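You operate a simulated robot arm through the tools that you are given. There is no shell and no other tool.

You are at the controls of a simulated robot arm. One attempt, no reset.

JOB
Tamp the open brown-label jar and stand it in the wooden tray.
Fine: in the press; the tray on the bench top, not the shelf; bring the press slide back to the middle. Set down upright: what you pick out.

It is judged by the outcome, as a careful person would: the job done as asked, and still so three seconds after it is handed in. It fails if anything else is knocked over, pushed out of place, dropped, spilled or broken.

ROBOT AND FRAMES
A 7-joint arm with a two-finger parallel gripper, fixed in place. Base frame: the origin is on the floor under the middle of its stand, x ahead of it, y to its left, z up; the work surface is at about z = 760. Lengths are in mm, angles in degrees, forces in N, time in s.
With the tool pointing down near the work surface it reaches from about 200 to 680 mm from the base axis. Its first joint turns from -66.0 to 66.0 degrees. Payload 2.4 kg.
The tool frame sits at the grasp point between the pads (the TCP): z along the fingers, y along the line on which they close. The tips reach 30 mm beyond it. Largest opening 94 mm; finger width 28, thickness 10; the body of the gripper, 50 by 96 mm, starts 55 mm behind the TCP.
Orientation is told as [roll, pitch, yaw] about the base's x, y, z axes, in that order, counted from this pose: with the fingers straight down and closing along the base's y, the tool's x points along the base's -x, its y along +y and its z along -z.

CONTROLS
- The arm moves only by the tool play_rows. Its argument "series" is a list of rows, each an object of numbers (a shift or turn left out is 0, a gripper value left out holds the last): "dx", "dy", "dz": the shift along the tool's x, y, z in mm; "wx", "wy", "wz": the turn, a rotation vector about the tool's x, y, z in degrees; "gripper": the finger opening in mm, from 0 to 94. In form: [{"dx": .., "dy": .., "dz": .., "wx": .., "wy": .., "wz": .., "gripper": ..}, ...]. A call has 1 to 20 rows; each row is the pose to reach, as a shift and turn from the pose commanded when the call began, along the tool's axes at that moment. Each row takes 0.2 s and may step no farther than 50 mm and 8.6 degrees from the row before; otherwise, or with a gripper value out of range, the whole call is refused. A pose out of reach is approached as far as the arm can. The call stops where the force on the tool passes 40 N (or 10 N more than at its start, if that is more) or the arm is blocked; 0.2 s more then pass. The fingers move at their own pace (about 153 mm/s each) and stop on an object; they squeeze with about 37 N. The grip force told is the motor's: it shows also when the fingers shut on nothing. Time passes only in rows, and 0.2 s behind the last, so rows that repeat a pose let the fingers close. It gives the time, the measured TCP pose, the force on the tool (base axes), the opening and the grip force at its end, in the units of the frame above (readings bear some noise), with the torque about the TCP (base axes, N m) and any sound that the robot's microphone picked up.
- Cameras (640 x 400 px; columns grow to the right, rows downward): "scene" is fixed at [29.8, 462.6, 1460.9]; the picture's right is [-0.83, -0.56, 0.00], its down [-0.23, 0.34, -0.91] and it looks along [0.51, -0.76, -0.41] (base axes); focal length 318 px, centre (320, 200). "wrist" rides on the gripper at [76, 14, -102] in the tool frame; the picture's right is [-0.18, 0.98, 0.00], its down [-0.75, -0.14, -0.64] and it looks along [-0.63, -0.12, 0.77] (tool axes); focal length 243 px, centre (320, 200). There is no depth. A picture from a camera that has moved, and an enlarged one, comes with that camera's place and axes in the base frame and with its lens.
- camera(camera): a new picture of that camera. No time passes.
- close_up(camera, box): a new picture of the part [left, top, right, bottom] of that camera's present view, enlarged. No time passes.
- finish_job(): hands the job in; it is judged then, once.

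Places have to be worked out from the pictures, the camera data and where the tool is seen. Open the gripper and draw the arm clear of the work before you hand the job in, unless the task says otherwise.

The tools are called after "Request:" as name(argument=value, ...) on one line, values as JSON. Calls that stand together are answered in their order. play_rows: Moves the arm, as the interface text tells. Its arguments: {"type":"object","properties":{"series":{"type":"array","items":{"type":"object","properties":{"dx":{"type":"number"},"dy":{"type":"number"},"dz":{"type":"number"},"wx":{"type":"number"},"wy":{"type":"number"},"wz":{"type":"number"},"gripper":{"type":"number"}}}}},"required":["series"]} The other tools are called the same way: camera (camera) takes a picture; close_up (camera, box) takes an enlarged picture of a part of a camera's view; finish_job () hands the job in.

At the start:

```text
clock: 0.0
position: [272.6, -258.7, 1255.4]
ee_rot: [0.0, 0.1, 0.0]
wrist_force: [-0.2, -0.6, -0.4]
wrist_torque: [-0.03, -0.03, 0.02]
gripper_width: 93.8
grip_force: 0.1
```

scene: 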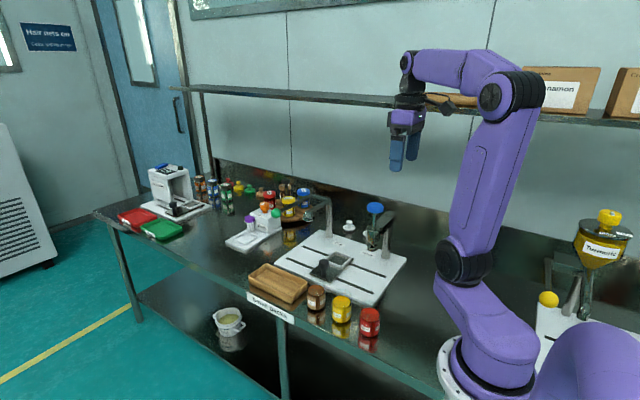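
wrist: 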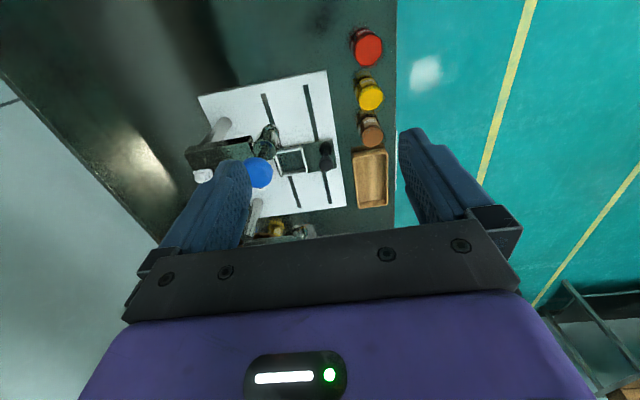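

I begin by looking closely at the press, jars and tray from both cameras.

Request:
close_up(camera="scene", box=[220, 180, 420, 345])

Request:
close_up(camera="wrist", box=[180, 10, 420, 240])

Request:
close_up(camera="scene", box=[130, 150, 330, 260])

```text
2.42 times, centred on (320, 262) of scene
camera zoom: at [29.8, 462.6, 1460.9], right [-0.83, -0.56, 0.0], down [-0.23, 0.34, -0.91], along [0.51, -0.76, -0.41], focal length 770 px, centre (320, 48)
```

zoom: 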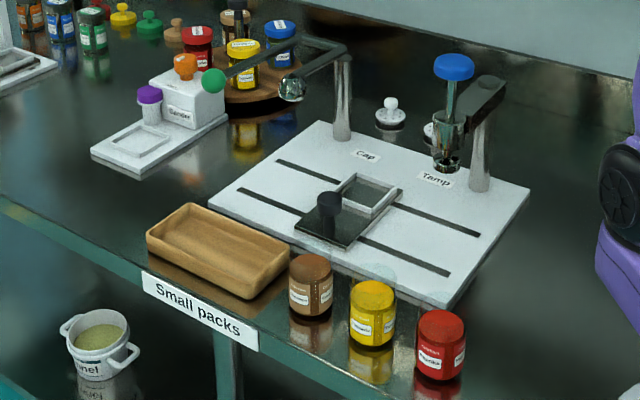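

```text
1.74 times, centred on (300, 125) of wrist
camera zoom: at [197.6, -245.8, 1357.6], right [0.18, 0.98, 0.0], down [0.75, -0.14, 0.64], along [0.63, -0.12, -0.77], focal length 422 px, centre (355, 330)
```

zoom: 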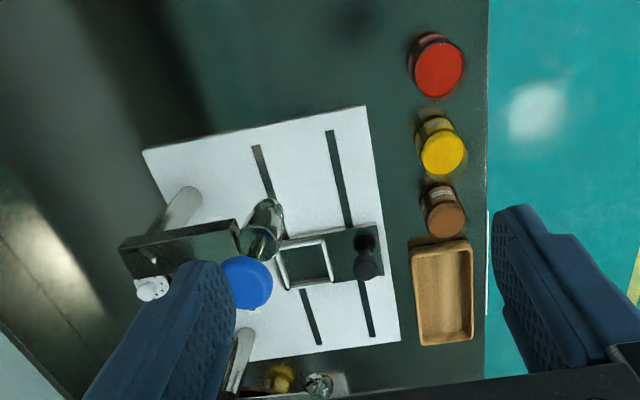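

```text
3.20 times, centred on (230, 205) of scene
camera zoom: at [29.8, 462.6, 1460.9], right [-0.83, -0.56, 0.0], down [-0.23, 0.34, -0.91], along [0.51, -0.76, -0.41], focal length 1017 px, centre (608, 184)
```

zoom: 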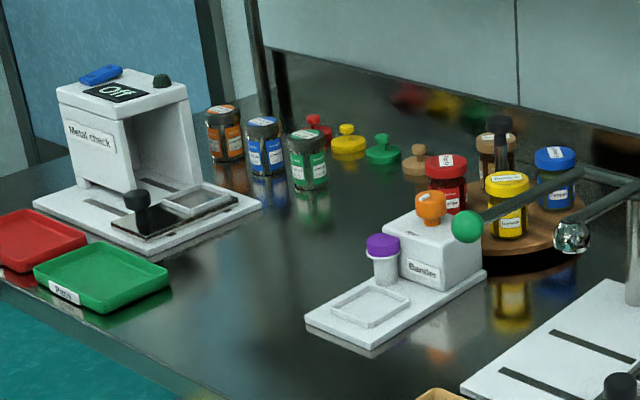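

The brown, yellow and red jars stand in a row next to the tray, and the press slide is between its Cap and Tamp stations. I'll zoom in further to check which jars are open and to measure the slide.

Request:
close_up(camera="scene", box=[295, 275, 390, 345])

Request:
close_up(camera="scene", box=[300, 195, 410, 290])

Request:
close_up(camera="wrist", box=[330, 10, 410, 220])

Request:
close_up(camera="wrist", box=[180, 80, 360, 220])

Request:
close_up(camera="scene", box=[220, 170, 340, 250])

Request:
close_up(camera="scene", box=[380, 50, 640, 330])

```text
5.71 times, centred on (342, 310) of scene
camera zoom: at [29.8, 462.6, 1460.9], right [-0.83, -0.56, 0.0], down [-0.23, 0.34, -0.91], along [0.51, -0.76, -0.41], focal length 1816 px, centre (191, -429)
```

zoom: 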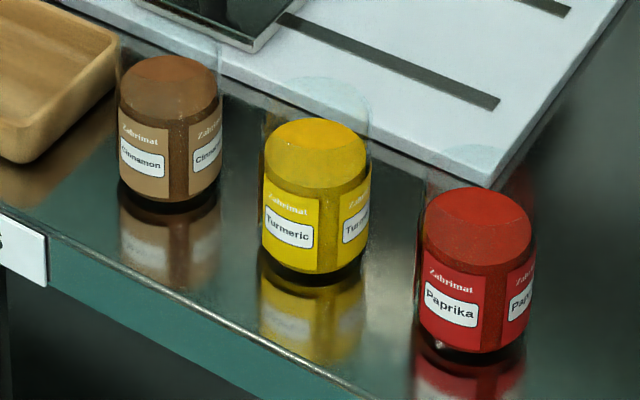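

```text
4.21 times, centred on (355, 242) of scene
camera zoom: at [29.8, 462.6, 1460.9], right [-0.83, -0.56, 0.0], down [-0.23, 0.34, -0.91], along [0.51, -0.76, -0.41], focal length 1338 px, centre (173, 21)
```

zoom: 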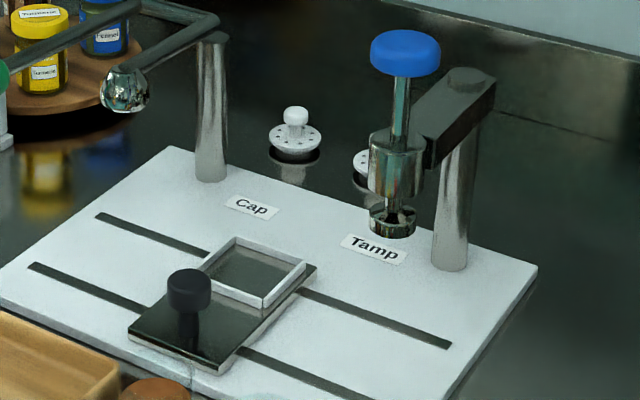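

```text
1.90 times, centred on (370, 115) of wrist
camera zoom: at [197.6, -245.8, 1357.6], right [0.18, 0.98, 0.0], down [0.75, -0.14, 0.64], along [0.63, -0.12, -0.77], focal length 462 px, centre (225, 362)
```

zoom: 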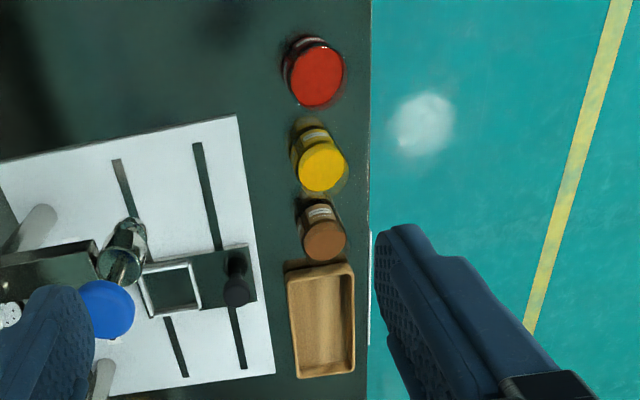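

```text
2.86 times, centred on (270, 150) of wrist
camera zoom: at [197.6, -245.8, 1357.6], right [0.18, 0.98, 0.0], down [0.75, -0.14, 0.64], along [0.63, -0.12, -0.77], focal length 693 px, centre (463, 343)
```

zoom: 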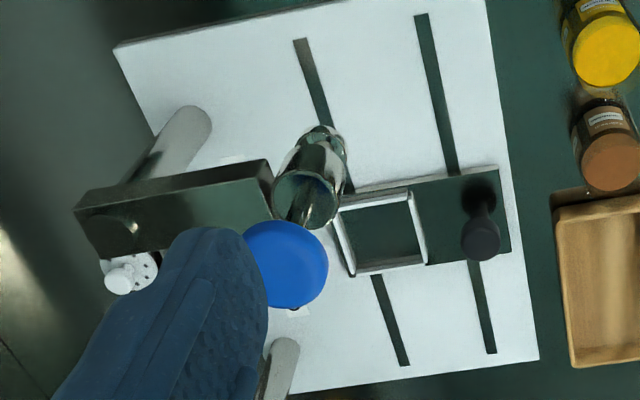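

```text
5.00 times, centred on (280, 210) of scene
camera zoom: at [29.8, 462.6, 1460.9], right [-0.83, -0.56, 0.0], down [-0.23, 0.34, -0.91], along [0.51, -0.76, -0.41], focal length 1589 px, centre (520, 150)
```

zoom: 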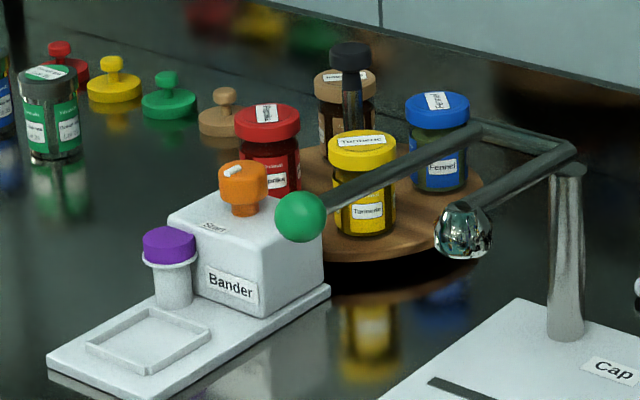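

```text
1.43 times, centred on (510, 190) of scene
camera zoom: at [29.8, 462.6, 1460.9], right [-0.83, -0.56, 0.0], down [-0.23, 0.34, -0.91], along [0.51, -0.76, -0.41], focal length 454 px, centre (49, 214)
```

zoom: 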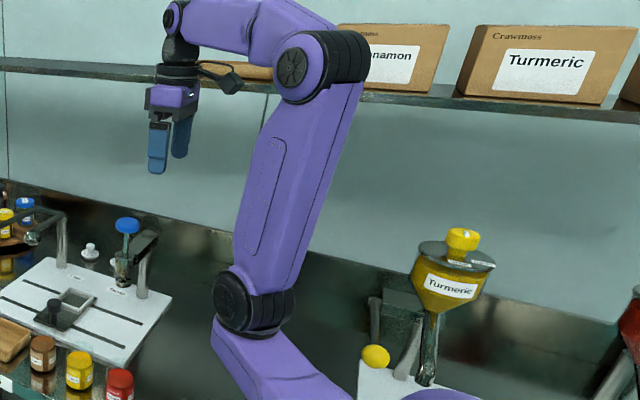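

The open jars are clear glass filled with powder. The open brown-label (Cinnamon) jar is the one next to the tray, near (467, -168); the brown one on the turntable has a lid. I'm moving the tool above the open jar to get a better look.

Request:
play_rows(series=[{"dx": -24, "dy": 11, "dz": 32}, {"dx": -48, "dy": 22, "dz": 64}, {"dx": -72, "dy": 33, "dz": 96}, {"dx": -96, "dy": 44, "dz": 128}, {"dx": -120, "dy": 55, "dz": 160}, {"dx": -144, "dy": 66, "dz": 192}, {"dx": -168, "dy": 77, "dz": 224}, {"dx": -192, "dy": 89, "dz": 255}, {"dx": -192, "dy": 89, "dz": 255}])

Request:
camera(camera="wrist")

Request:
camera(camera="scene")

```text
clock: 2.0
position: [465.5, -170.9, 998.9]
ee_rot: [0.1, 0.0, 0.1]
wrist_force: [0.5, -0.2, 0.0]
wrist_torque: [0.0, 0.0, 0.03]
gripper_width: 94.0
grip_force: 0.1
```

```text
taken
camera wrist: at [389.9, -157.5, 1101.4], right [0.18, 0.98, 0.0], down [0.75, -0.14, 0.64], along [0.63, -0.12, -0.77], focal length 243 px, centre (320, 200)
```

wrist: 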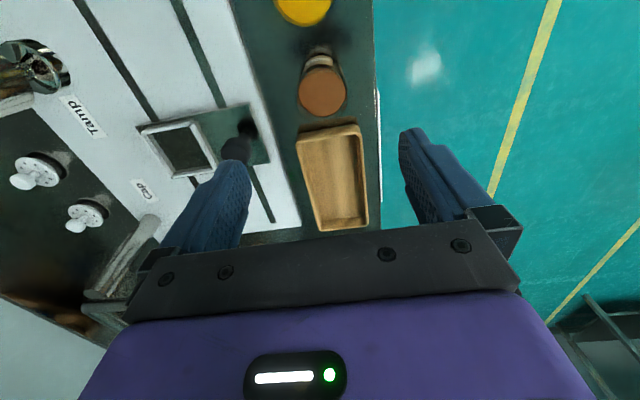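

```text
taken
```

scene: 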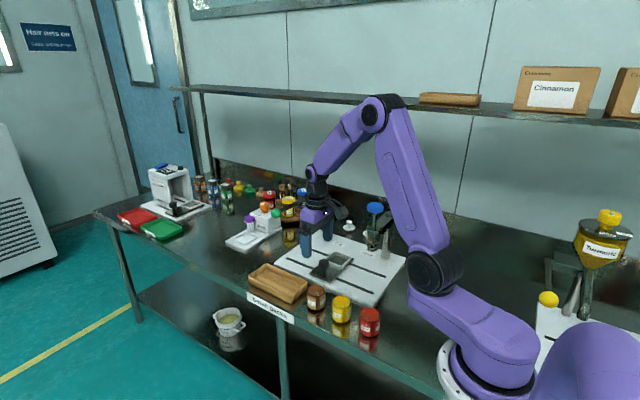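

The tool is about 5 mm off the jar's axis in x. I'm zooming in on the wrist view to measure the jar's outer glass, the slide frame and the tray.

Request:
close_up(camera="wrist", box=[260, 30, 390, 130])

Request:
close_up(camera="wrist", box=[110, 80, 290, 220])

Request:
close_up(camera="wrist", box=[280, 110, 390, 240])

Request:
close_up(camera="scene", box=[290, 270, 345, 320])

```text
4.00 times, centred on (325, 80) of wrist
camera zoom: at [389.9, -157.5, 1101.4], right [0.18, 0.98, 0.0], down [0.75, -0.14, 0.64], along [0.63, -0.12, -0.77], focal length 970 px, centre (300, 680)
```

zoom: 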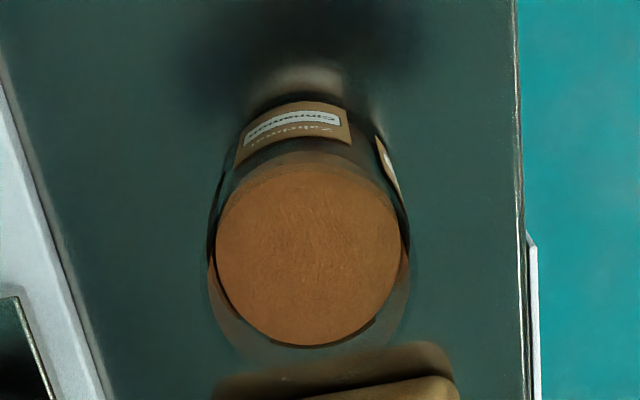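

```text
2.86 times, centred on (200, 150) of wrist
camera zoom: at [389.9, -157.5, 1101.4], right [0.18, 0.98, 0.0], down [0.75, -0.14, 0.64], along [0.63, -0.12, -0.77], focal length 693 px, centre (663, 343)
```

zoom: 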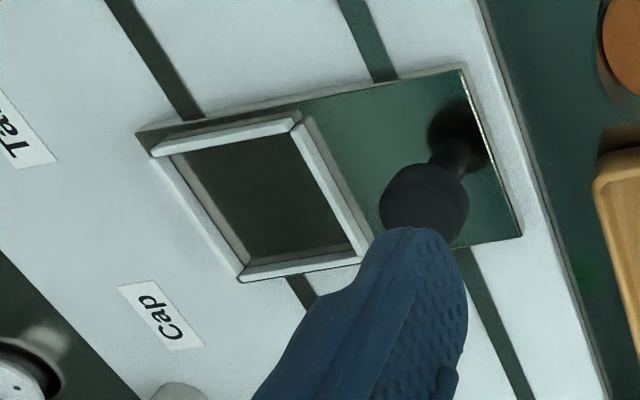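

```text
3.08 times, centred on (335, 175) of wrist
camera zoom: at [389.9, -157.5, 1101.4], right [0.18, 0.98, 0.0], down [0.75, -0.14, 0.64], along [0.63, -0.12, -0.77], focal length 746 px, centre (274, 277)
```

zoom: 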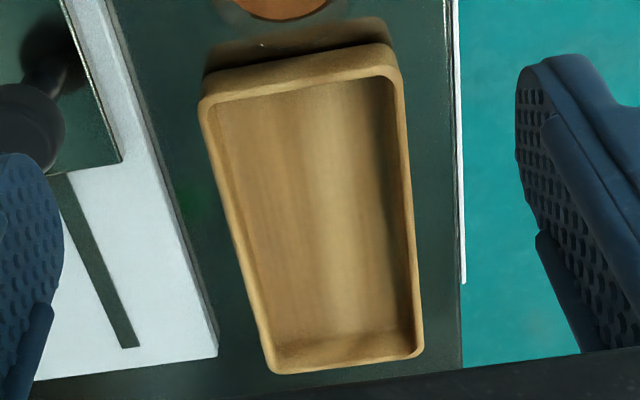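

```text
8.00 times, centred on (318, 295) of scene
camera zoom: at [29.8, 462.6, 1460.9], right [-0.83, -0.56, 0.0], down [-0.23, 0.34, -0.91], along [0.51, -0.76, -0.41], focal length 2543 px, centre (340, -560)
```

zoom: 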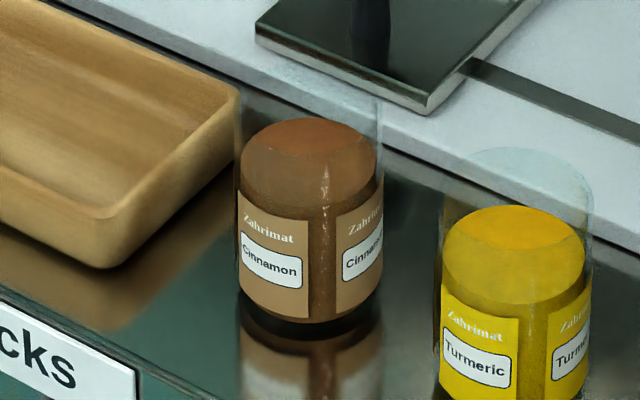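

I put the jar axis at about (472, -171), outer diameter about 57 mm and height about 75 mm. I'm descending part way with the fingers open, then checking the alignment.

Request:
play_rows(series=[{"dx": -6.5, "dy": 0, "dz": 30}, {"dx": -6.5, "dy": 0, "dz": 60}, {"dx": -6.5, "dy": 0, "dz": 90}, {"dx": -6.5, "dy": 0, "dz": 115}, {"dx": -6.5, "dy": 0, "dz": 115}])

Request:
camera(camera="wrist")

Request:
close_up(camera="scene", box=[230, 170, 400, 345])

```text
clock: 3.2
position: [472.3, -170.9, 885.3]
ee_rot: [0.0, 0.0, 0.0]
wrist_force: [-0.4, -0.1, -0.1]
wrist_torque: [0.0, 0.0, 0.04]
gripper_width: 93.8
grip_force: 0.0
```

```text
taken
camera wrist: at [395.9, -156.7, 987.9], right [0.18, 0.98, 0.0], down [0.75, -0.14, 0.64], along [0.63, -0.12, -0.77], focal length 243 px, centre (320, 200)
```

wrist: 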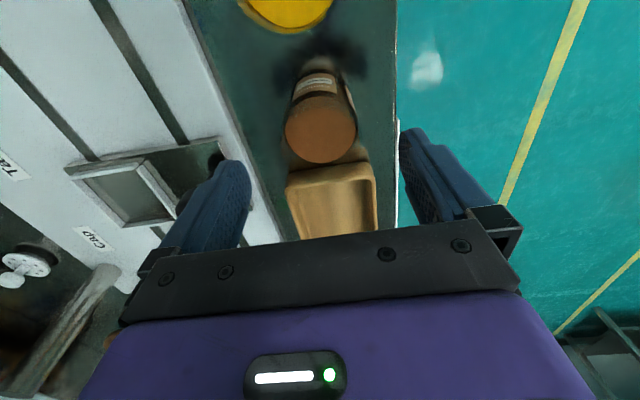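

```text
2.29 times, centred on (315, 258) of scene
camera zoom: at [29.8, 462.6, 1460.9], right [-0.83, -0.56, 0.0], down [-0.23, 0.34, -0.91], along [0.51, -0.76, -0.41], focal length 726 px, centre (331, 69)
```

zoom: 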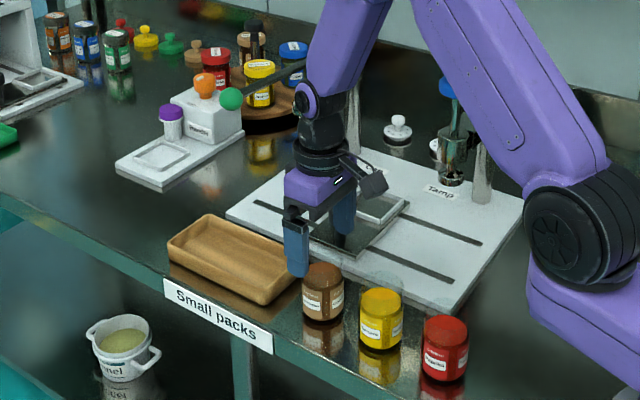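

The jar reads about (474, -171), centred between the fingers. I'm going down to the grasp height and closing.

Request:
play_rows(series=[{"dx": -2, "dz": 25}, {"dx": -2, "dz": 50}, {"dx": -2, "dz": 69}, {"dx": -2, "dz": 69}, {"dx": -2, "dz": 69, "gripper": 50}, {"dx": -2, "dz": 69, "gripper": 50}, {"dx": -2, "dz": 69, "gripper": 50}, {"dx": -2, "dz": 69, "gripper": 50}])

Request:
camera(camera="wrist")

Request:
close_up(camera="scene", box=[260, 230, 390, 345])

```text
clock: 5.0
position: [473.3, -172.0, 816.4]
ee_rot: [-0.1, 0.1, 0.0]
wrist_force: [-0.1, 0.0, -0.2]
wrist_torque: [-0.04, 0.01, -0.03]
gripper_width: 56.5
grip_force: 36.8
```

```text
taken
camera wrist: at [398.0, -157.4, 918.4], right [0.18, 0.98, 0.0], down [0.75, -0.14, 0.64], along [0.63, -0.12, -0.77], focal length 243 px, centre (320, 200)
```

wrist: 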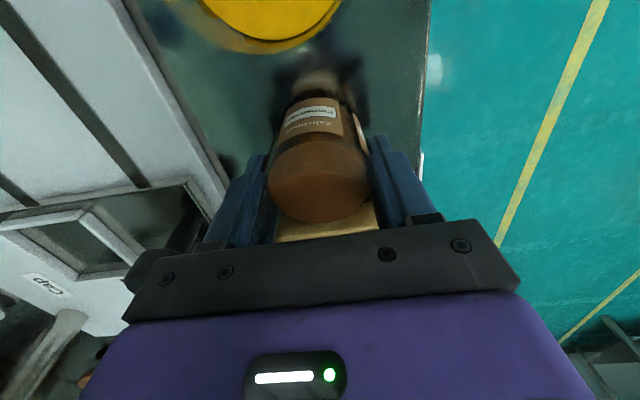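

```text
3.48 times, centred on (325, 288) of scene
camera zoom: at [29.8, 462.6, 1460.9], right [-0.83, -0.56, 0.0], down [-0.23, 0.34, -0.91], along [0.51, -0.76, -0.41], focal length 1106 px, centre (303, -104)
```

zoom: 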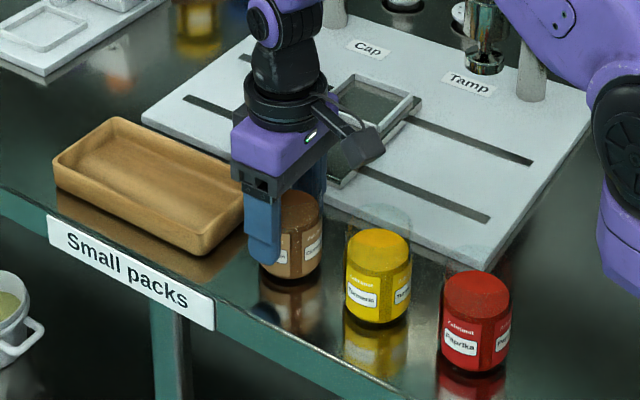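

The jar is gripped at 56.5 mm. I'm lifting it straight up, then turning the tool 90° so the wrist camera faces away from the tamp column.

Request:
play_rows(series=[{"dz": -20}, {"dz": -50}, {"dz": -85}, {"dz": -120}, {"dz": -144}, {"dz": -144}])

Request:
play_rows(series=[{"wz": 7.5}, {"wz": 15}, {"wz": 22.5}, {"wz": 30}, {"wz": 37.5}, {"wz": 45}, {"wz": 52.5}, {"wz": 60}, {"wz": 67.5}, {"wz": 75}, {"wz": 82.5}, {"wz": 90}, {"wz": 90}])

Request:
camera(camera="wrist")

Request:
camera(camera="scene")

```text
clock: 6.4
position: [473.1, -171.4, 962.0]
ee_rot: [0.0, 0.1, -0.1]
wrist_force: [0.3, 0.2, -1.1]
wrist_torque: [0.02, 0.02, 0.0]
gripper_width: 52.9
grip_force: 36.9
```

```text
clock: 9.2
position: [473.0, -169.4, 960.7]
ee_rot: [0.0, 0.0, -90.1]
wrist_force: [0.3, 0.8, 0.5]
wrist_torque: [-0.02, -0.01, -0.01]
gripper_width: 53.0
grip_force: 37.1
```

```text
taken
camera wrist: at [489.2, -95.1, 1062.4], right [0.98, -0.19, 0.0], down [-0.14, -0.75, 0.64], along [-0.12, -0.63, -0.77], focal length 243 px, centre (320, 200)
```

wrist: 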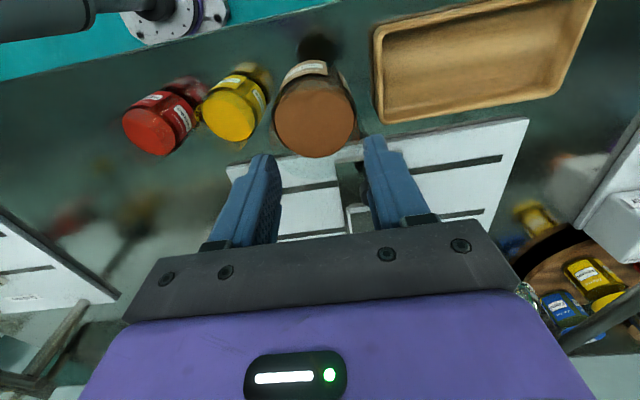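

```text
taken
```

scene: 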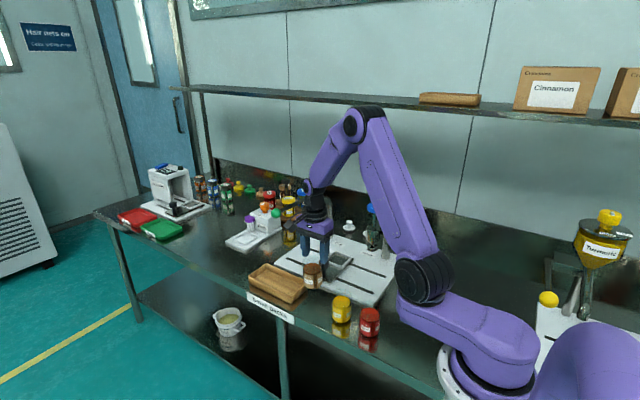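

The grip narrowed from 56.5 to 53 mm during the lift, and the jar looks low in the fingers. I'm checking how it is held before going on.

Request:
close_up(camera="scene", box=[265, 180, 385, 345])

Request:
close_up(camera="wrist", box=[200, 20, 440, 240])

Request:
close_up(camera="scene", box=[285, 215, 345, 300])

```text
2.42 times, centred on (325, 262) of scene
camera zoom: at [29.8, 462.6, 1460.9], right [-0.83, -0.56, 0.0], down [-0.23, 0.34, -0.91], along [0.51, -0.76, -0.41], focal length 770 px, centre (308, 48)
```

zoom: 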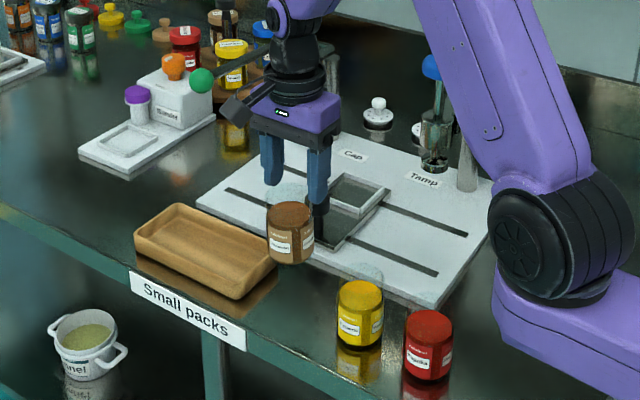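

```text
1.82 times, centred on (320, 130) of wrist
camera zoom: at [489.2, -95.1, 1062.4], right [0.98, -0.19, 0.0], down [-0.14, -0.75, 0.64], along [-0.12, -0.63, -0.77], focal length 441 px, centre (320, 327)
```

zoom: 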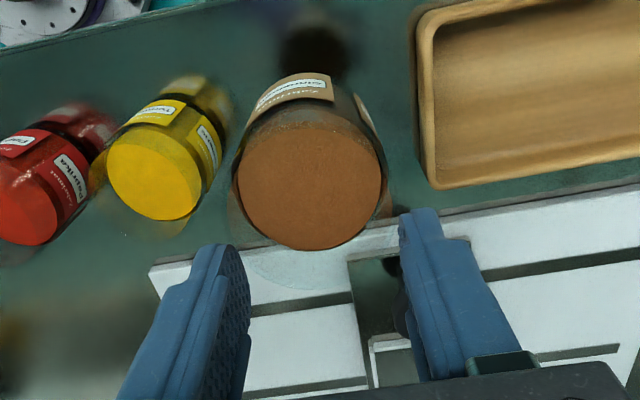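

```text
4.71 times, centred on (315, 258) of scene
camera zoom: at [29.8, 462.6, 1460.9], right [-0.83, -0.56, 0.0], down [-0.23, 0.34, -0.91], along [0.51, -0.76, -0.41], focal length 1496 px, centre (344, -71)
```

zoom: 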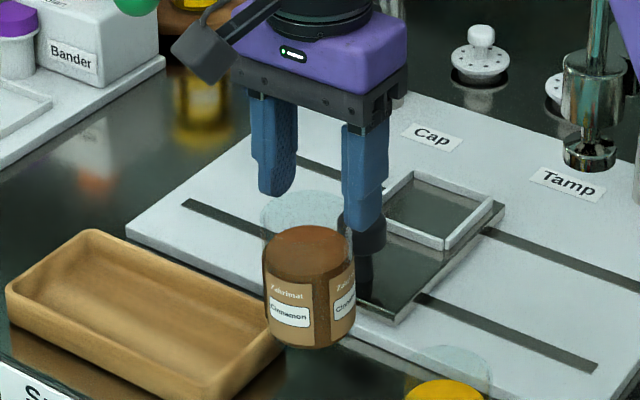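

The jar has slid down and seems to hang near the fingertips, with the powder top at z≈900. I'll look at the contact more closely before any move.

Request:
close_up(camera="scene", box=[300, 235, 336, 282])

Request:
close_up(camera="wrist", box=[250, 40, 400, 180])

```text
8.51 times, centred on (318, 258) of scene
camera zoom: at [29.8, 462.6, 1460.9], right [-0.83, -0.56, 0.0], down [-0.23, 0.34, -0.91], along [0.51, -0.76, -0.41], focal length 2705 px, centre (337, -298)
```

zoom: 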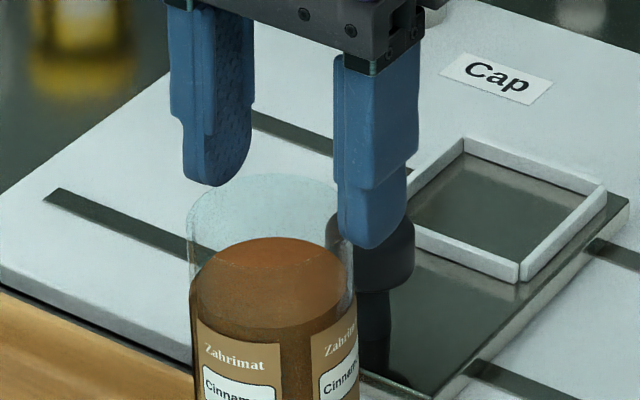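

```text
2.86 times, centred on (325, 110) of wrist
camera zoom: at [489.2, -95.1, 1062.4], right [0.98, -0.19, 0.0], down [-0.14, -0.75, 0.64], along [-0.12, -0.63, -0.77], focal length 693 px, centre (306, 457)
```

zoom: 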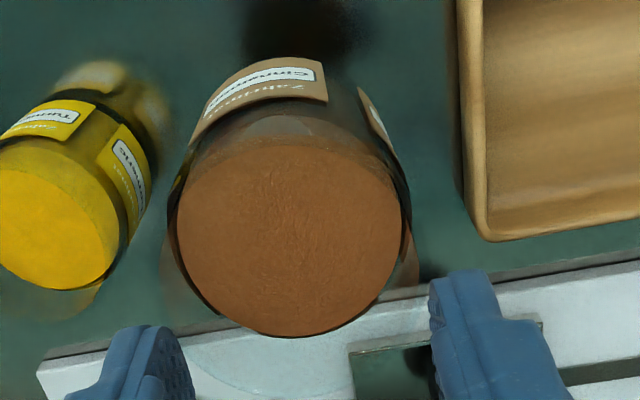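

The jar hangs by its rim on the fingertips, offset about 10 mm toward +y. It is upright but not safe, so I'm lowering it gently straight down onto its old spot to regrasp.

Request:
play_rows(series=[{"dz": 2}, {"dz": 5}, {"dz": 10}, {"dz": 16}, {"dz": 22}, {"dz": 28}, {"dz": 34}, {"dz": 40}, {"dz": 46}, {"dz": 52}, {"dz": 58}, {"dz": 64}, {"dz": 69}, {"dz": 73}, {"dz": 76}, {"dz": 78}, {"dz": 78}])

Request:
close_up(camera="scene", box=[270, 235, 360, 325])

Request:
camera(camera="wrist")

```text
clock: 12.8
position: [474.5, -171.1, 881.8]
ee_rot: [-0.1, 0.0, -90.0]
wrist_force: [-0.2, -0.2, -0.7]
wrist_torque: [0.01, 0.01, 0.0]
gripper_width: 52.7
grip_force: 37.5
```

```text
4.44 times, centred on (315, 280) of scene
camera zoom: at [29.8, 462.6, 1460.9], right [-0.83, -0.56, 0.0], down [-0.23, 0.34, -0.91], along [0.51, -0.76, -0.41], focal length 1413 px, centre (342, -156)
```

zoom: 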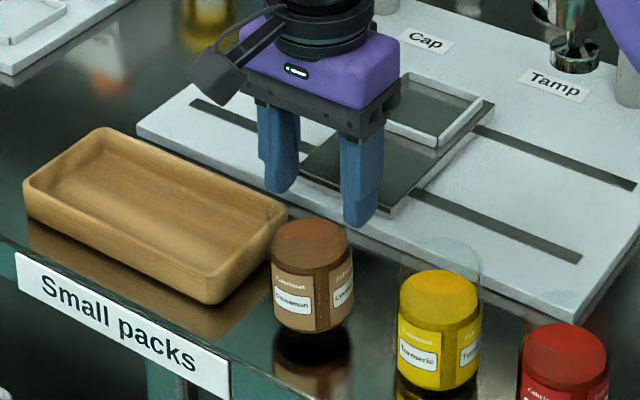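

```text
taken
camera wrist: at [488.7, -94.8, 985.0], right [0.98, -0.18, 0.0], down [-0.14, -0.75, 0.64], along [-0.12, -0.63, -0.77], focal length 243 px, centre (320, 200)
```

wrist: 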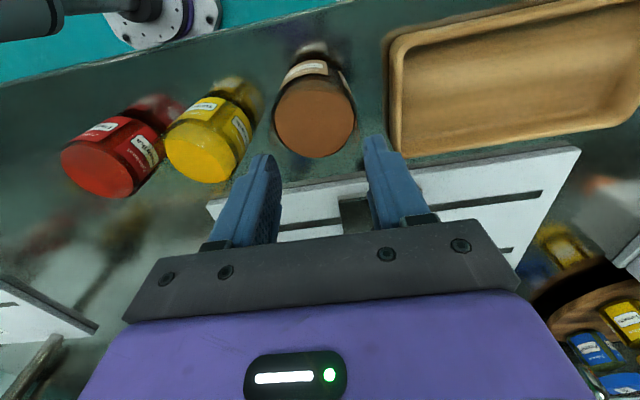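

The hold stayed steady on the way down and the jar base is roughly 10 mm above the bench. I'm lowering in small steps and watching the force.

Request:
play_rows(series=[{"dz": 1.5}, {"dz": 3}, {"dz": 4.5}, {"dz": 6}, {"dz": 6}])

Request:
close_up(camera="scene", box=[290, 260, 345, 320])

```text
clock: 14.0
position: [473.2, -171.6, 876.1]
ee_rot: [0.0, 0.1, -90.1]
wrist_force: [-0.4, -0.3, -0.5]
wrist_torque: [-0.05, -0.03, 0.02]
gripper_width: 52.5
grip_force: 36.9
```

```text
6.67 times, centred on (318, 290) of scene
camera zoom: at [29.8, 462.6, 1460.9], right [-0.83, -0.56, 0.0], down [-0.23, 0.34, -0.91], along [0.51, -0.76, -0.41], focal length 2119 px, centre (337, -400)
```

zoom: 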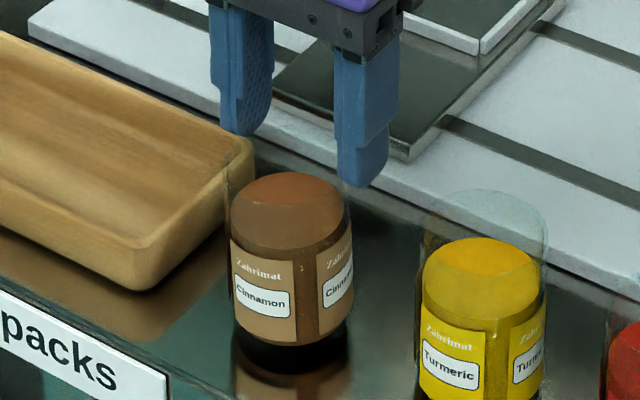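

The base looks only 2–3 mm above the bench. I'm continuing in 1 mm steps.

Request:
play_rows(series=[{"dz": 1}, {"dz": 2}, {"dz": 3}, {"dz": 3}])

Request:
close_up(camera="scene", box=[290, 260, 345, 320])

```text
clock: 15.0
position: [472.6, -171.1, 871.8]
ee_rot: [0.0, 0.1, -90.0]
wrist_force: [0.5, -0.1, 0.0]
wrist_torque: [-0.03, 0.0, 0.03]
gripper_width: 52.7
grip_force: 37.3
```

```text
6.67 times, centred on (318, 290) of scene
camera zoom: at [29.8, 462.6, 1460.9], right [-0.83, -0.56, 0.0], down [-0.23, 0.34, -0.91], along [0.51, -0.76, -0.41], focal length 2119 px, centre (337, -400)
```

zoom: 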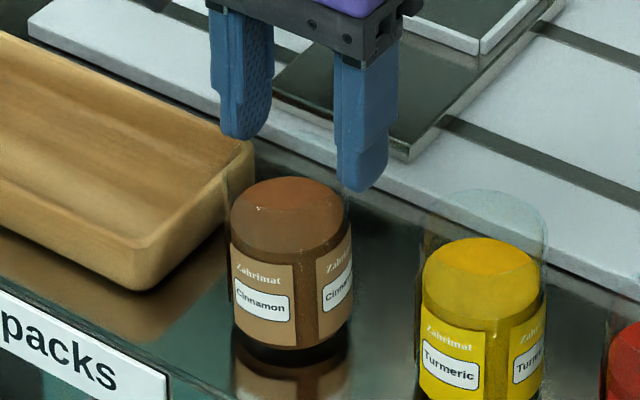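

There's still no contact force, and the base is within a millimetre or so of the bench. I'm going down a little more.

Request:
play_rows(series=[{"dz": 1}, {"dz": 2}, {"dz": 3}, {"dz": 3}])

Request:
close_up(camera="scene", box=[290, 260, 345, 320])

```text
clock: 16.0
position: [474.4, -172.0, 871.5]
ee_rot: [0.1, -0.1, -90.1]
wrist_force: [-9.0, -2.7, 35.5]
wrist_torque: [0.74, 0.38, 0.22]
gripper_width: 52.7
grip_force: 37.4
```

```text
6.67 times, centred on (318, 290) of scene
camera zoom: at [29.1, 462.7, 1460.9], right [-0.83, -0.56, 0.0], down [-0.23, 0.34, -0.91], along [0.51, -0.76, -0.41], focal length 2119 px, centre (337, -400)
```

zoom: 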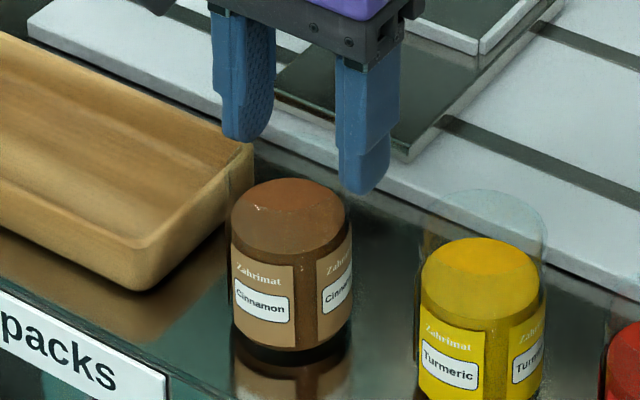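

The jar base is on the bench, with 35 N upward. I'm easing the load by raising 2.5 mm and then opening to 70 mm, which stays clear of the yellow jar and tray.

Request:
play_rows(series=[{"dz": -1}, {"dz": -2.5}, {"dz": -2.5}, {"dz": -2.5, "gripper": 58}, {"dz": -2.5, "gripper": 70}, {"dz": -2.5, "gripper": 70}])

Request:
close_up(camera="scene", box=[290, 260, 345, 320])

Request:
camera(camera="wrist")

```text
clock: 17.4
position: [473.3, -171.3, 872.9]
ee_rot: [0.0, 0.0, -89.9]
wrist_force: [0.6, 0.1, -0.2]
wrist_torque: [-0.03, -0.01, -0.01]
gripper_width: 70.0
grip_force: 0.1
```

```text
6.67 times, centred on (318, 290) of scene
camera zoom: at [29.8, 462.6, 1460.9], right [-0.83, -0.56, 0.0], down [-0.23, 0.34, -0.91], along [0.51, -0.76, -0.41], focal length 2119 px, centre (337, -400)
```

zoom: 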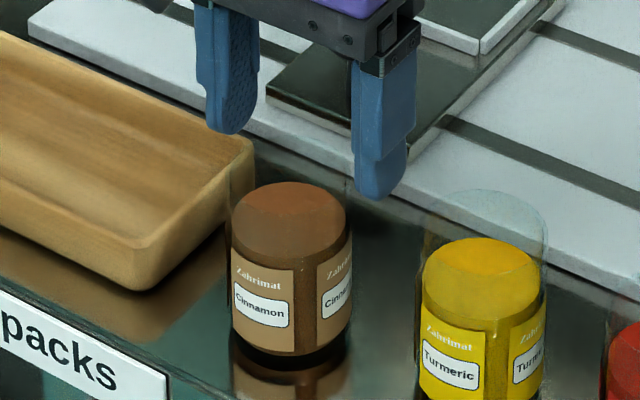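

```text
taken
camera wrist: at [488.5, -95.0, 975.0], right [0.98, -0.18, 0.0], down [-0.14, -0.75, 0.64], along [-0.12, -0.63, -0.77], focal length 243 px, centre (320, 200)
```

wrist: 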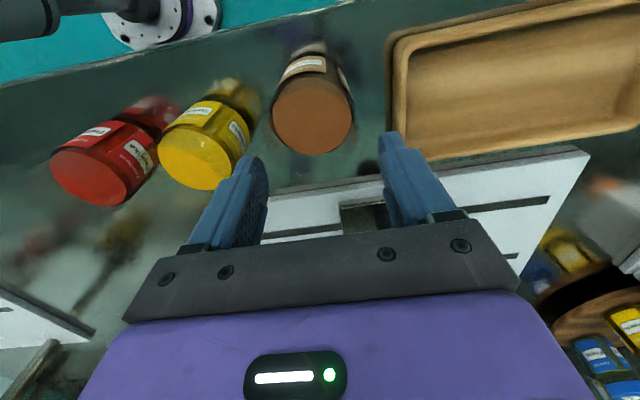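

The jar is standing upright at about (471.5, -156). It is taller than I first judged, about 88 mm, and my first grip was off its axis. I'm rising above the rim and centring over it to regrasp in this orientation.

Request:
play_rows(series=[{"dz": -10, "gripper": 76}, {"dz": -22, "gripper": 76}, {"dx": 8, "dy": -1, "dz": -22}, {"dx": 15.5, "dy": -1.8, "dz": -22}, {"dx": 15.5, "dy": -1.8, "dz": -22}])

Request:
camera(camera="wrist")

Request:
close_up(camera="wrist", box=[220, 30, 420, 190])

Request:
close_up(camera="scene", box=[290, 250, 345, 320])

```text
clock: 18.6
position: [471.1, -154.1, 895.4]
ee_rot: [-0.1, 0.0, -90.0]
wrist_force: [0.1, 0.0, -0.2]
wrist_torque: [0.0, 0.0, 0.0]
gripper_width: 76.3
grip_force: 0.0
```

```text
taken
camera wrist: at [486.6, -79.0, 997.2], right [0.98, -0.18, 0.0], down [-0.14, -0.75, 0.64], along [-0.12, -0.63, -0.77], focal length 243 px, centre (320, 200)
```

wrist: 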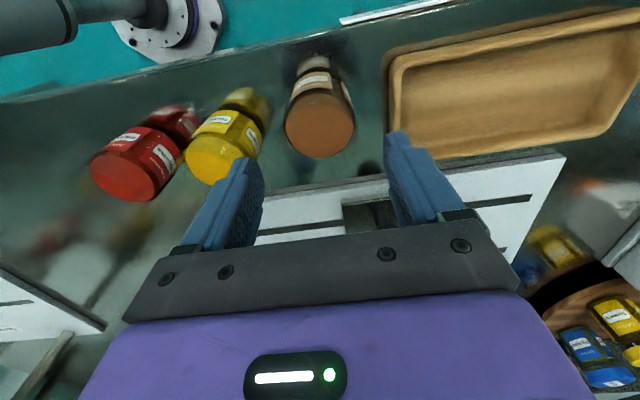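

```text
2.50 times, centred on (320, 110) of wrist
camera zoom: at [486.6, -79.0, 997.2], right [0.98, -0.18, 0.0], down [-0.14, -0.75, 0.64], along [-0.12, -0.63, -0.77], focal length 606 px, centre (320, 425)
```

zoom: 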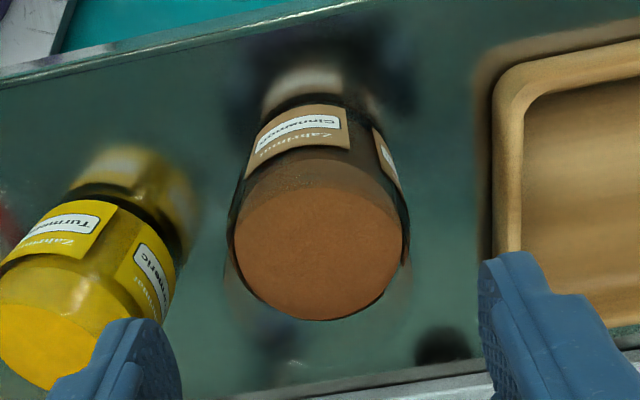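

```text
5.71 times, centred on (318, 285) of scene
camera zoom: at [29.8, 462.6, 1460.9], right [-0.83, -0.56, 0.0], down [-0.23, 0.34, -0.91], along [0.51, -0.76, -0.41], focal length 1816 px, centre (334, -286)
```

zoom: 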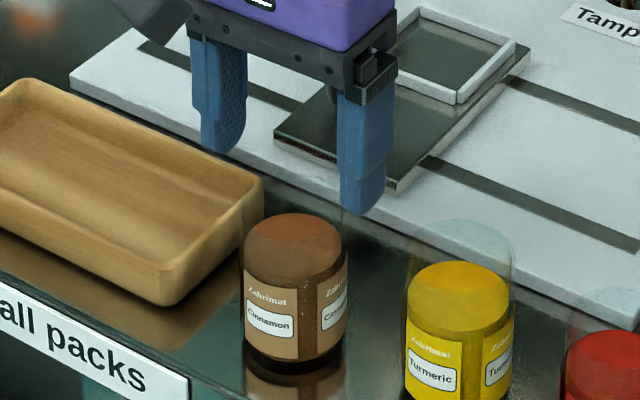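

The jar is now centred under the gripper to within about 1–2 mm. I'm descending slowly to z≈820, above the tray rim, and then closing.

Request:
play_rows(series=[{"dz": 15}, {"dz": 30}, {"dz": 45}, {"dz": 60}, {"dz": 70}, {"dz": 75}, {"dz": 75}])

Request:
close_up(camera="scene", box=[280, 240, 355, 325])

Request:
camera(camera="wrist")

```text
clock: 20.2
position: [470.9, -155.4, 818.3]
ee_rot: [0.0, 0.0, -90.0]
wrist_force: [0.6, 0.7, 0.1]
wrist_torque: [-0.02, 0.01, 0.0]
gripper_width: 75.8
grip_force: 0.0
```

```text
4.71 times, centred on (318, 282) of scene
camera zoom: at [29.8, 462.6, 1460.9], right [-0.83, -0.56, 0.0], down [-0.23, 0.34, -0.91], along [0.51, -0.76, -0.41], focal length 1496 px, centre (332, -188)
```

zoom: 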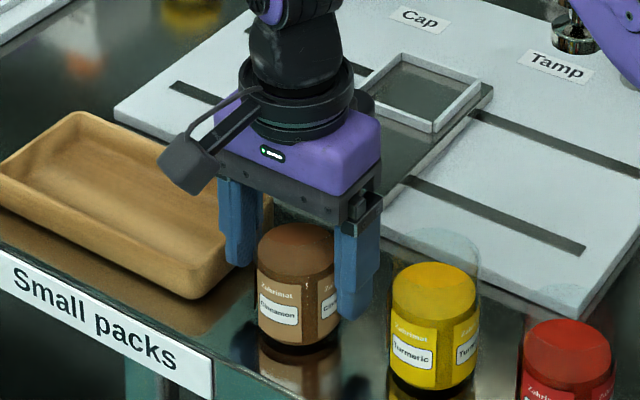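

```text
taken
camera wrist: at [486.9, -79.7, 921.8], right [0.98, -0.18, 0.0], down [-0.14, -0.75, 0.64], along [-0.12, -0.63, -0.77], focal length 243 px, centre (320, 200)
```

wrist: 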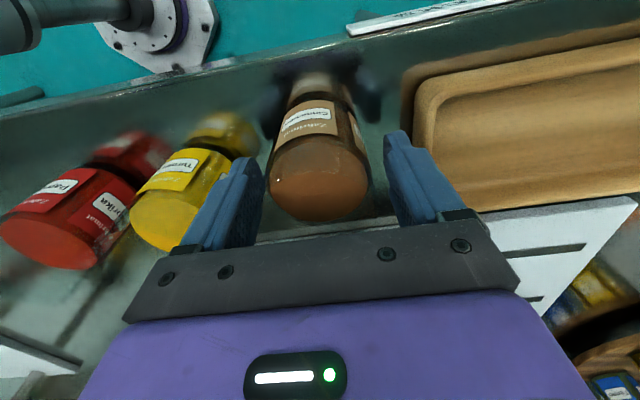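

The fingers straddle the jar symmetrically. I'm closing on it and letting the grip settle.

Request:
play_rows(series=[{"gripper": 66}, {"gripper": 60}, {"gripper": 50}, {"gripper": 50}, {"gripper": 50}, {"gripper": 50}])

Request:
camera(camera="wrist")

```text
clock: 21.6
position: [471.1, -156.0, 819.4]
ee_rot: [0.0, 0.0, -90.0]
wrist_force: [-0.3, -0.8, 0.3]
wrist_torque: [-0.01, 0.0, -0.04]
gripper_width: 54.7
grip_force: 37.2
```

```text
taken
camera wrist: at [486.8, -79.6, 921.9], right [0.98, -0.18, 0.0], down [-0.14, -0.75, 0.64], along [-0.12, -0.63, -0.77], focal length 243 px, centre (320, 200)
```

wrist: 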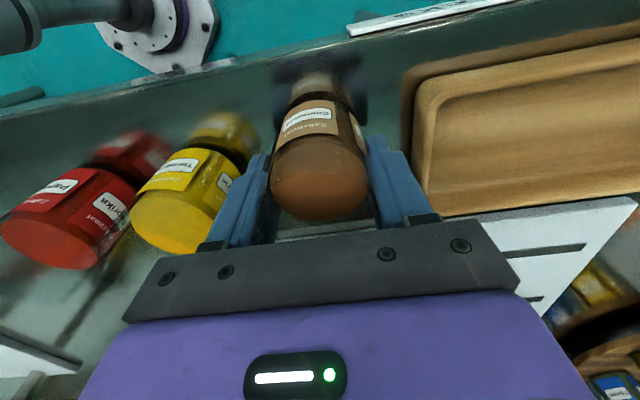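

The width reads 54.7 mm, less than the first grip's 56.5 mm, so I want to know whether the contact is on the jar's axis. I'm zooming in before lifting.

Request:
close_up(camera="wrist", box=[220, 70, 420, 250])

Request:
close_up(camera="scene", box=[285, 255, 345, 320])

```text
2.22 times, centred on (320, 160) of wrist
camera zoom: at [486.8, -79.6, 921.9], right [0.98, -0.18, 0.0], down [-0.14, -0.75, 0.64], along [-0.12, -0.63, -0.77], focal length 539 px, centre (320, 289)
```

zoom: 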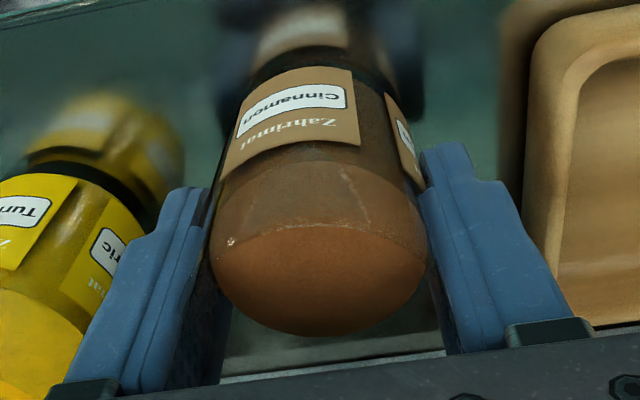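

```text
6.15 times, centred on (315, 288) of scene
camera zoom: at [29.8, 462.6, 1460.9], right [-0.83, -0.56, 0.0], down [-0.23, 0.34, -0.91], along [0.51, -0.76, -0.41], focal length 1956 px, centre (351, -338)
```

zoom: 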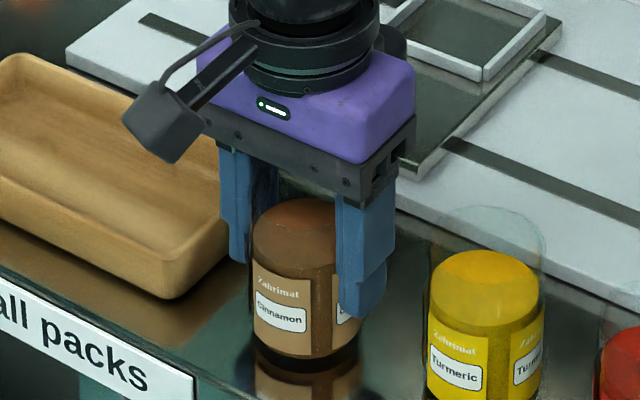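

The jar's centre comes out at about (471.5, -157), so the grip is on axis to 1–2 mm. I'll do a cautious 4 mm test lift, low enough that a slip would do no harm.

Request:
play_rows(series=[{"dz": -1, "gripper": 50}, {"dz": -2, "gripper": 50}, {"dz": -3, "gripper": 50}, {"dz": -4, "gripper": 50}, {"dz": -4, "gripper": 50}, {"dz": -4, "gripper": 50}])

Request:
close_up(camera="wrist", box=[220, 70, 420, 250])

Request:
close_up(camera="scene", box=[285, 255, 345, 320])

```text
clock: 23.0
position: [472.6, -155.4, 824.1]
ee_rot: [0.0, 0.0, -89.9]
wrist_force: [0.6, 0.2, 0.1]
wrist_torque: [0.02, 0.0, -0.01]
gripper_width: 54.6
grip_force: 36.5
```

```text
2.22 times, centred on (320, 160) of wrist
camera zoom: at [486.6, -79.1, 925.9], right [0.98, -0.18, 0.0], down [-0.14, -0.75, 0.64], along [-0.12, -0.63, -0.77], focal length 539 px, centre (320, 289)
```

zoom: 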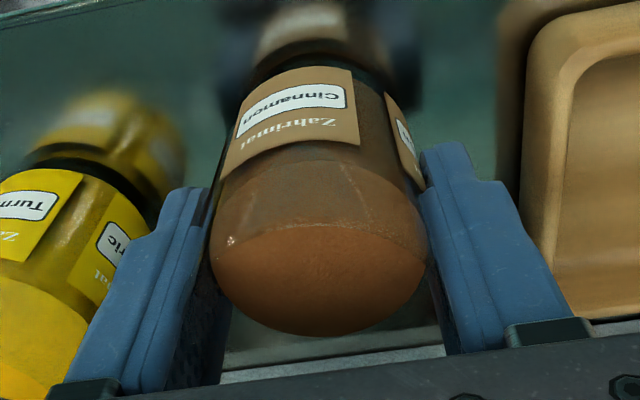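

```text
6.15 times, centred on (315, 288) of scene
camera zoom: at [29.8, 462.6, 1460.9], right [-0.83, -0.56, 0.0], down [-0.23, 0.34, -0.91], along [0.51, -0.76, -0.41], focal length 1956 px, centre (351, -338)
```

zoom: 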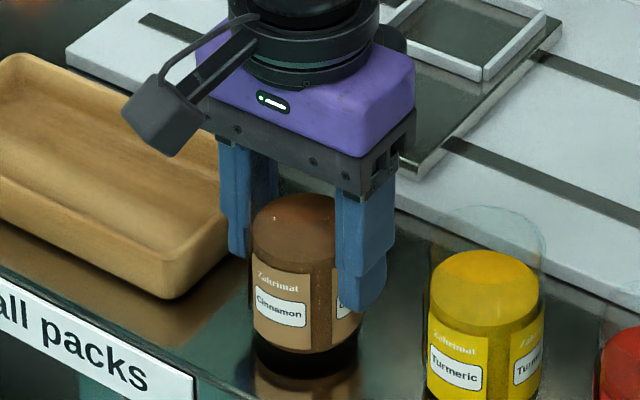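

The jar rises with the fingers with no relative motion. I'm continuing the lift slowly in small stages.

Request:
play_rows(series=[{"dz": -2, "gripper": 50}, {"dz": -5, "gripper": 50}, {"dz": -8, "gripper": 50}, {"dz": -11, "gripper": 50}, {"dz": -14, "gripper": 50}, {"dz": -16, "gripper": 50}, {"dz": -16, "gripper": 50}])

Request:
close_up(camera="wrist", box=[220, 70, 420, 250])

```text
clock: 24.6
position: [471.2, -155.5, 839.6]
ee_rot: [0.0, 0.0, -89.8]
wrist_force: [0.4, 0.0, -0.4]
wrist_torque: [0.03, 0.01, 0.0]
gripper_width: 54.6
grip_force: 37.4
```

```text
2.22 times, centred on (320, 160) of wrist
camera zoom: at [487.3, -79.0, 942.0], right [0.98, -0.18, 0.0], down [-0.14, -0.75, 0.64], along [-0.12, -0.63, -0.77], focal length 539 px, centre (320, 289)
```

zoom: 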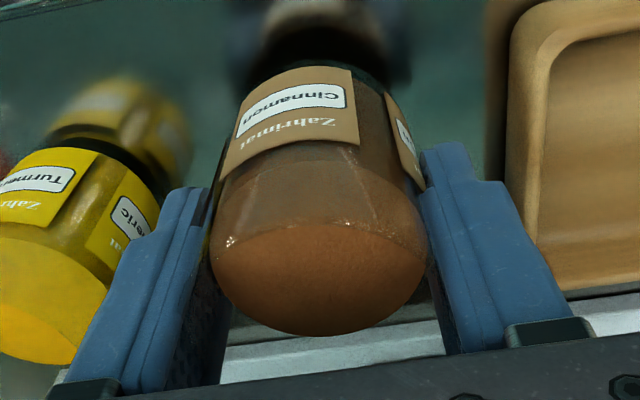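

The hold is steady. I'm raising to travel height with gentle steps.

Request:
play_rows(series=[{"dz": -4, "gripper": 50}, {"dz": -11, "gripper": 50}, {"dz": -20, "gripper": 50}, {"dz": -30, "gripper": 50}, {"dz": -40, "gripper": 50}, {"dz": -50, "gripper": 50}, {"dz": -59, "gripper": 50}, {"dz": -65, "gripper": 50}, {"dz": -68, "gripper": 50}, {"dz": -68, "gripper": 50}])

Request:
camera(camera="wrist")

```text
clock: 26.8
position: [471.1, -155.4, 908.5]
ee_rot: [0.1, 0.0, -90.0]
wrist_force: [-0.6, 0.2, -0.7]
wrist_torque: [0.02, 0.01, -0.02]
gripper_width: 54.3
grip_force: 36.8
```

```text
taken
camera wrist: at [487.1, -79.4, 1010.2], right [0.98, -0.18, 0.0], down [-0.14, -0.75, 0.64], along [-0.12, -0.63, -0.77], focal length 243 px, centre (320, 200)
```

wrist: 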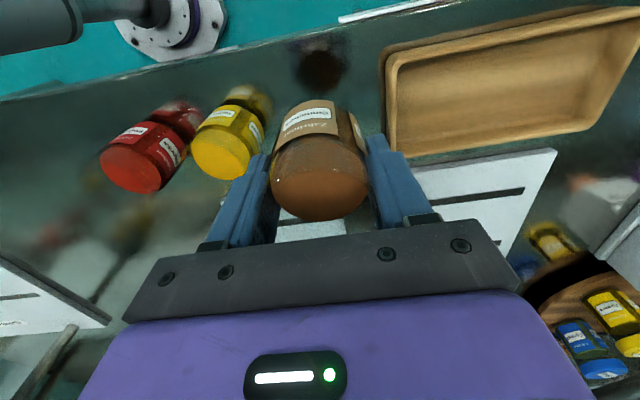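

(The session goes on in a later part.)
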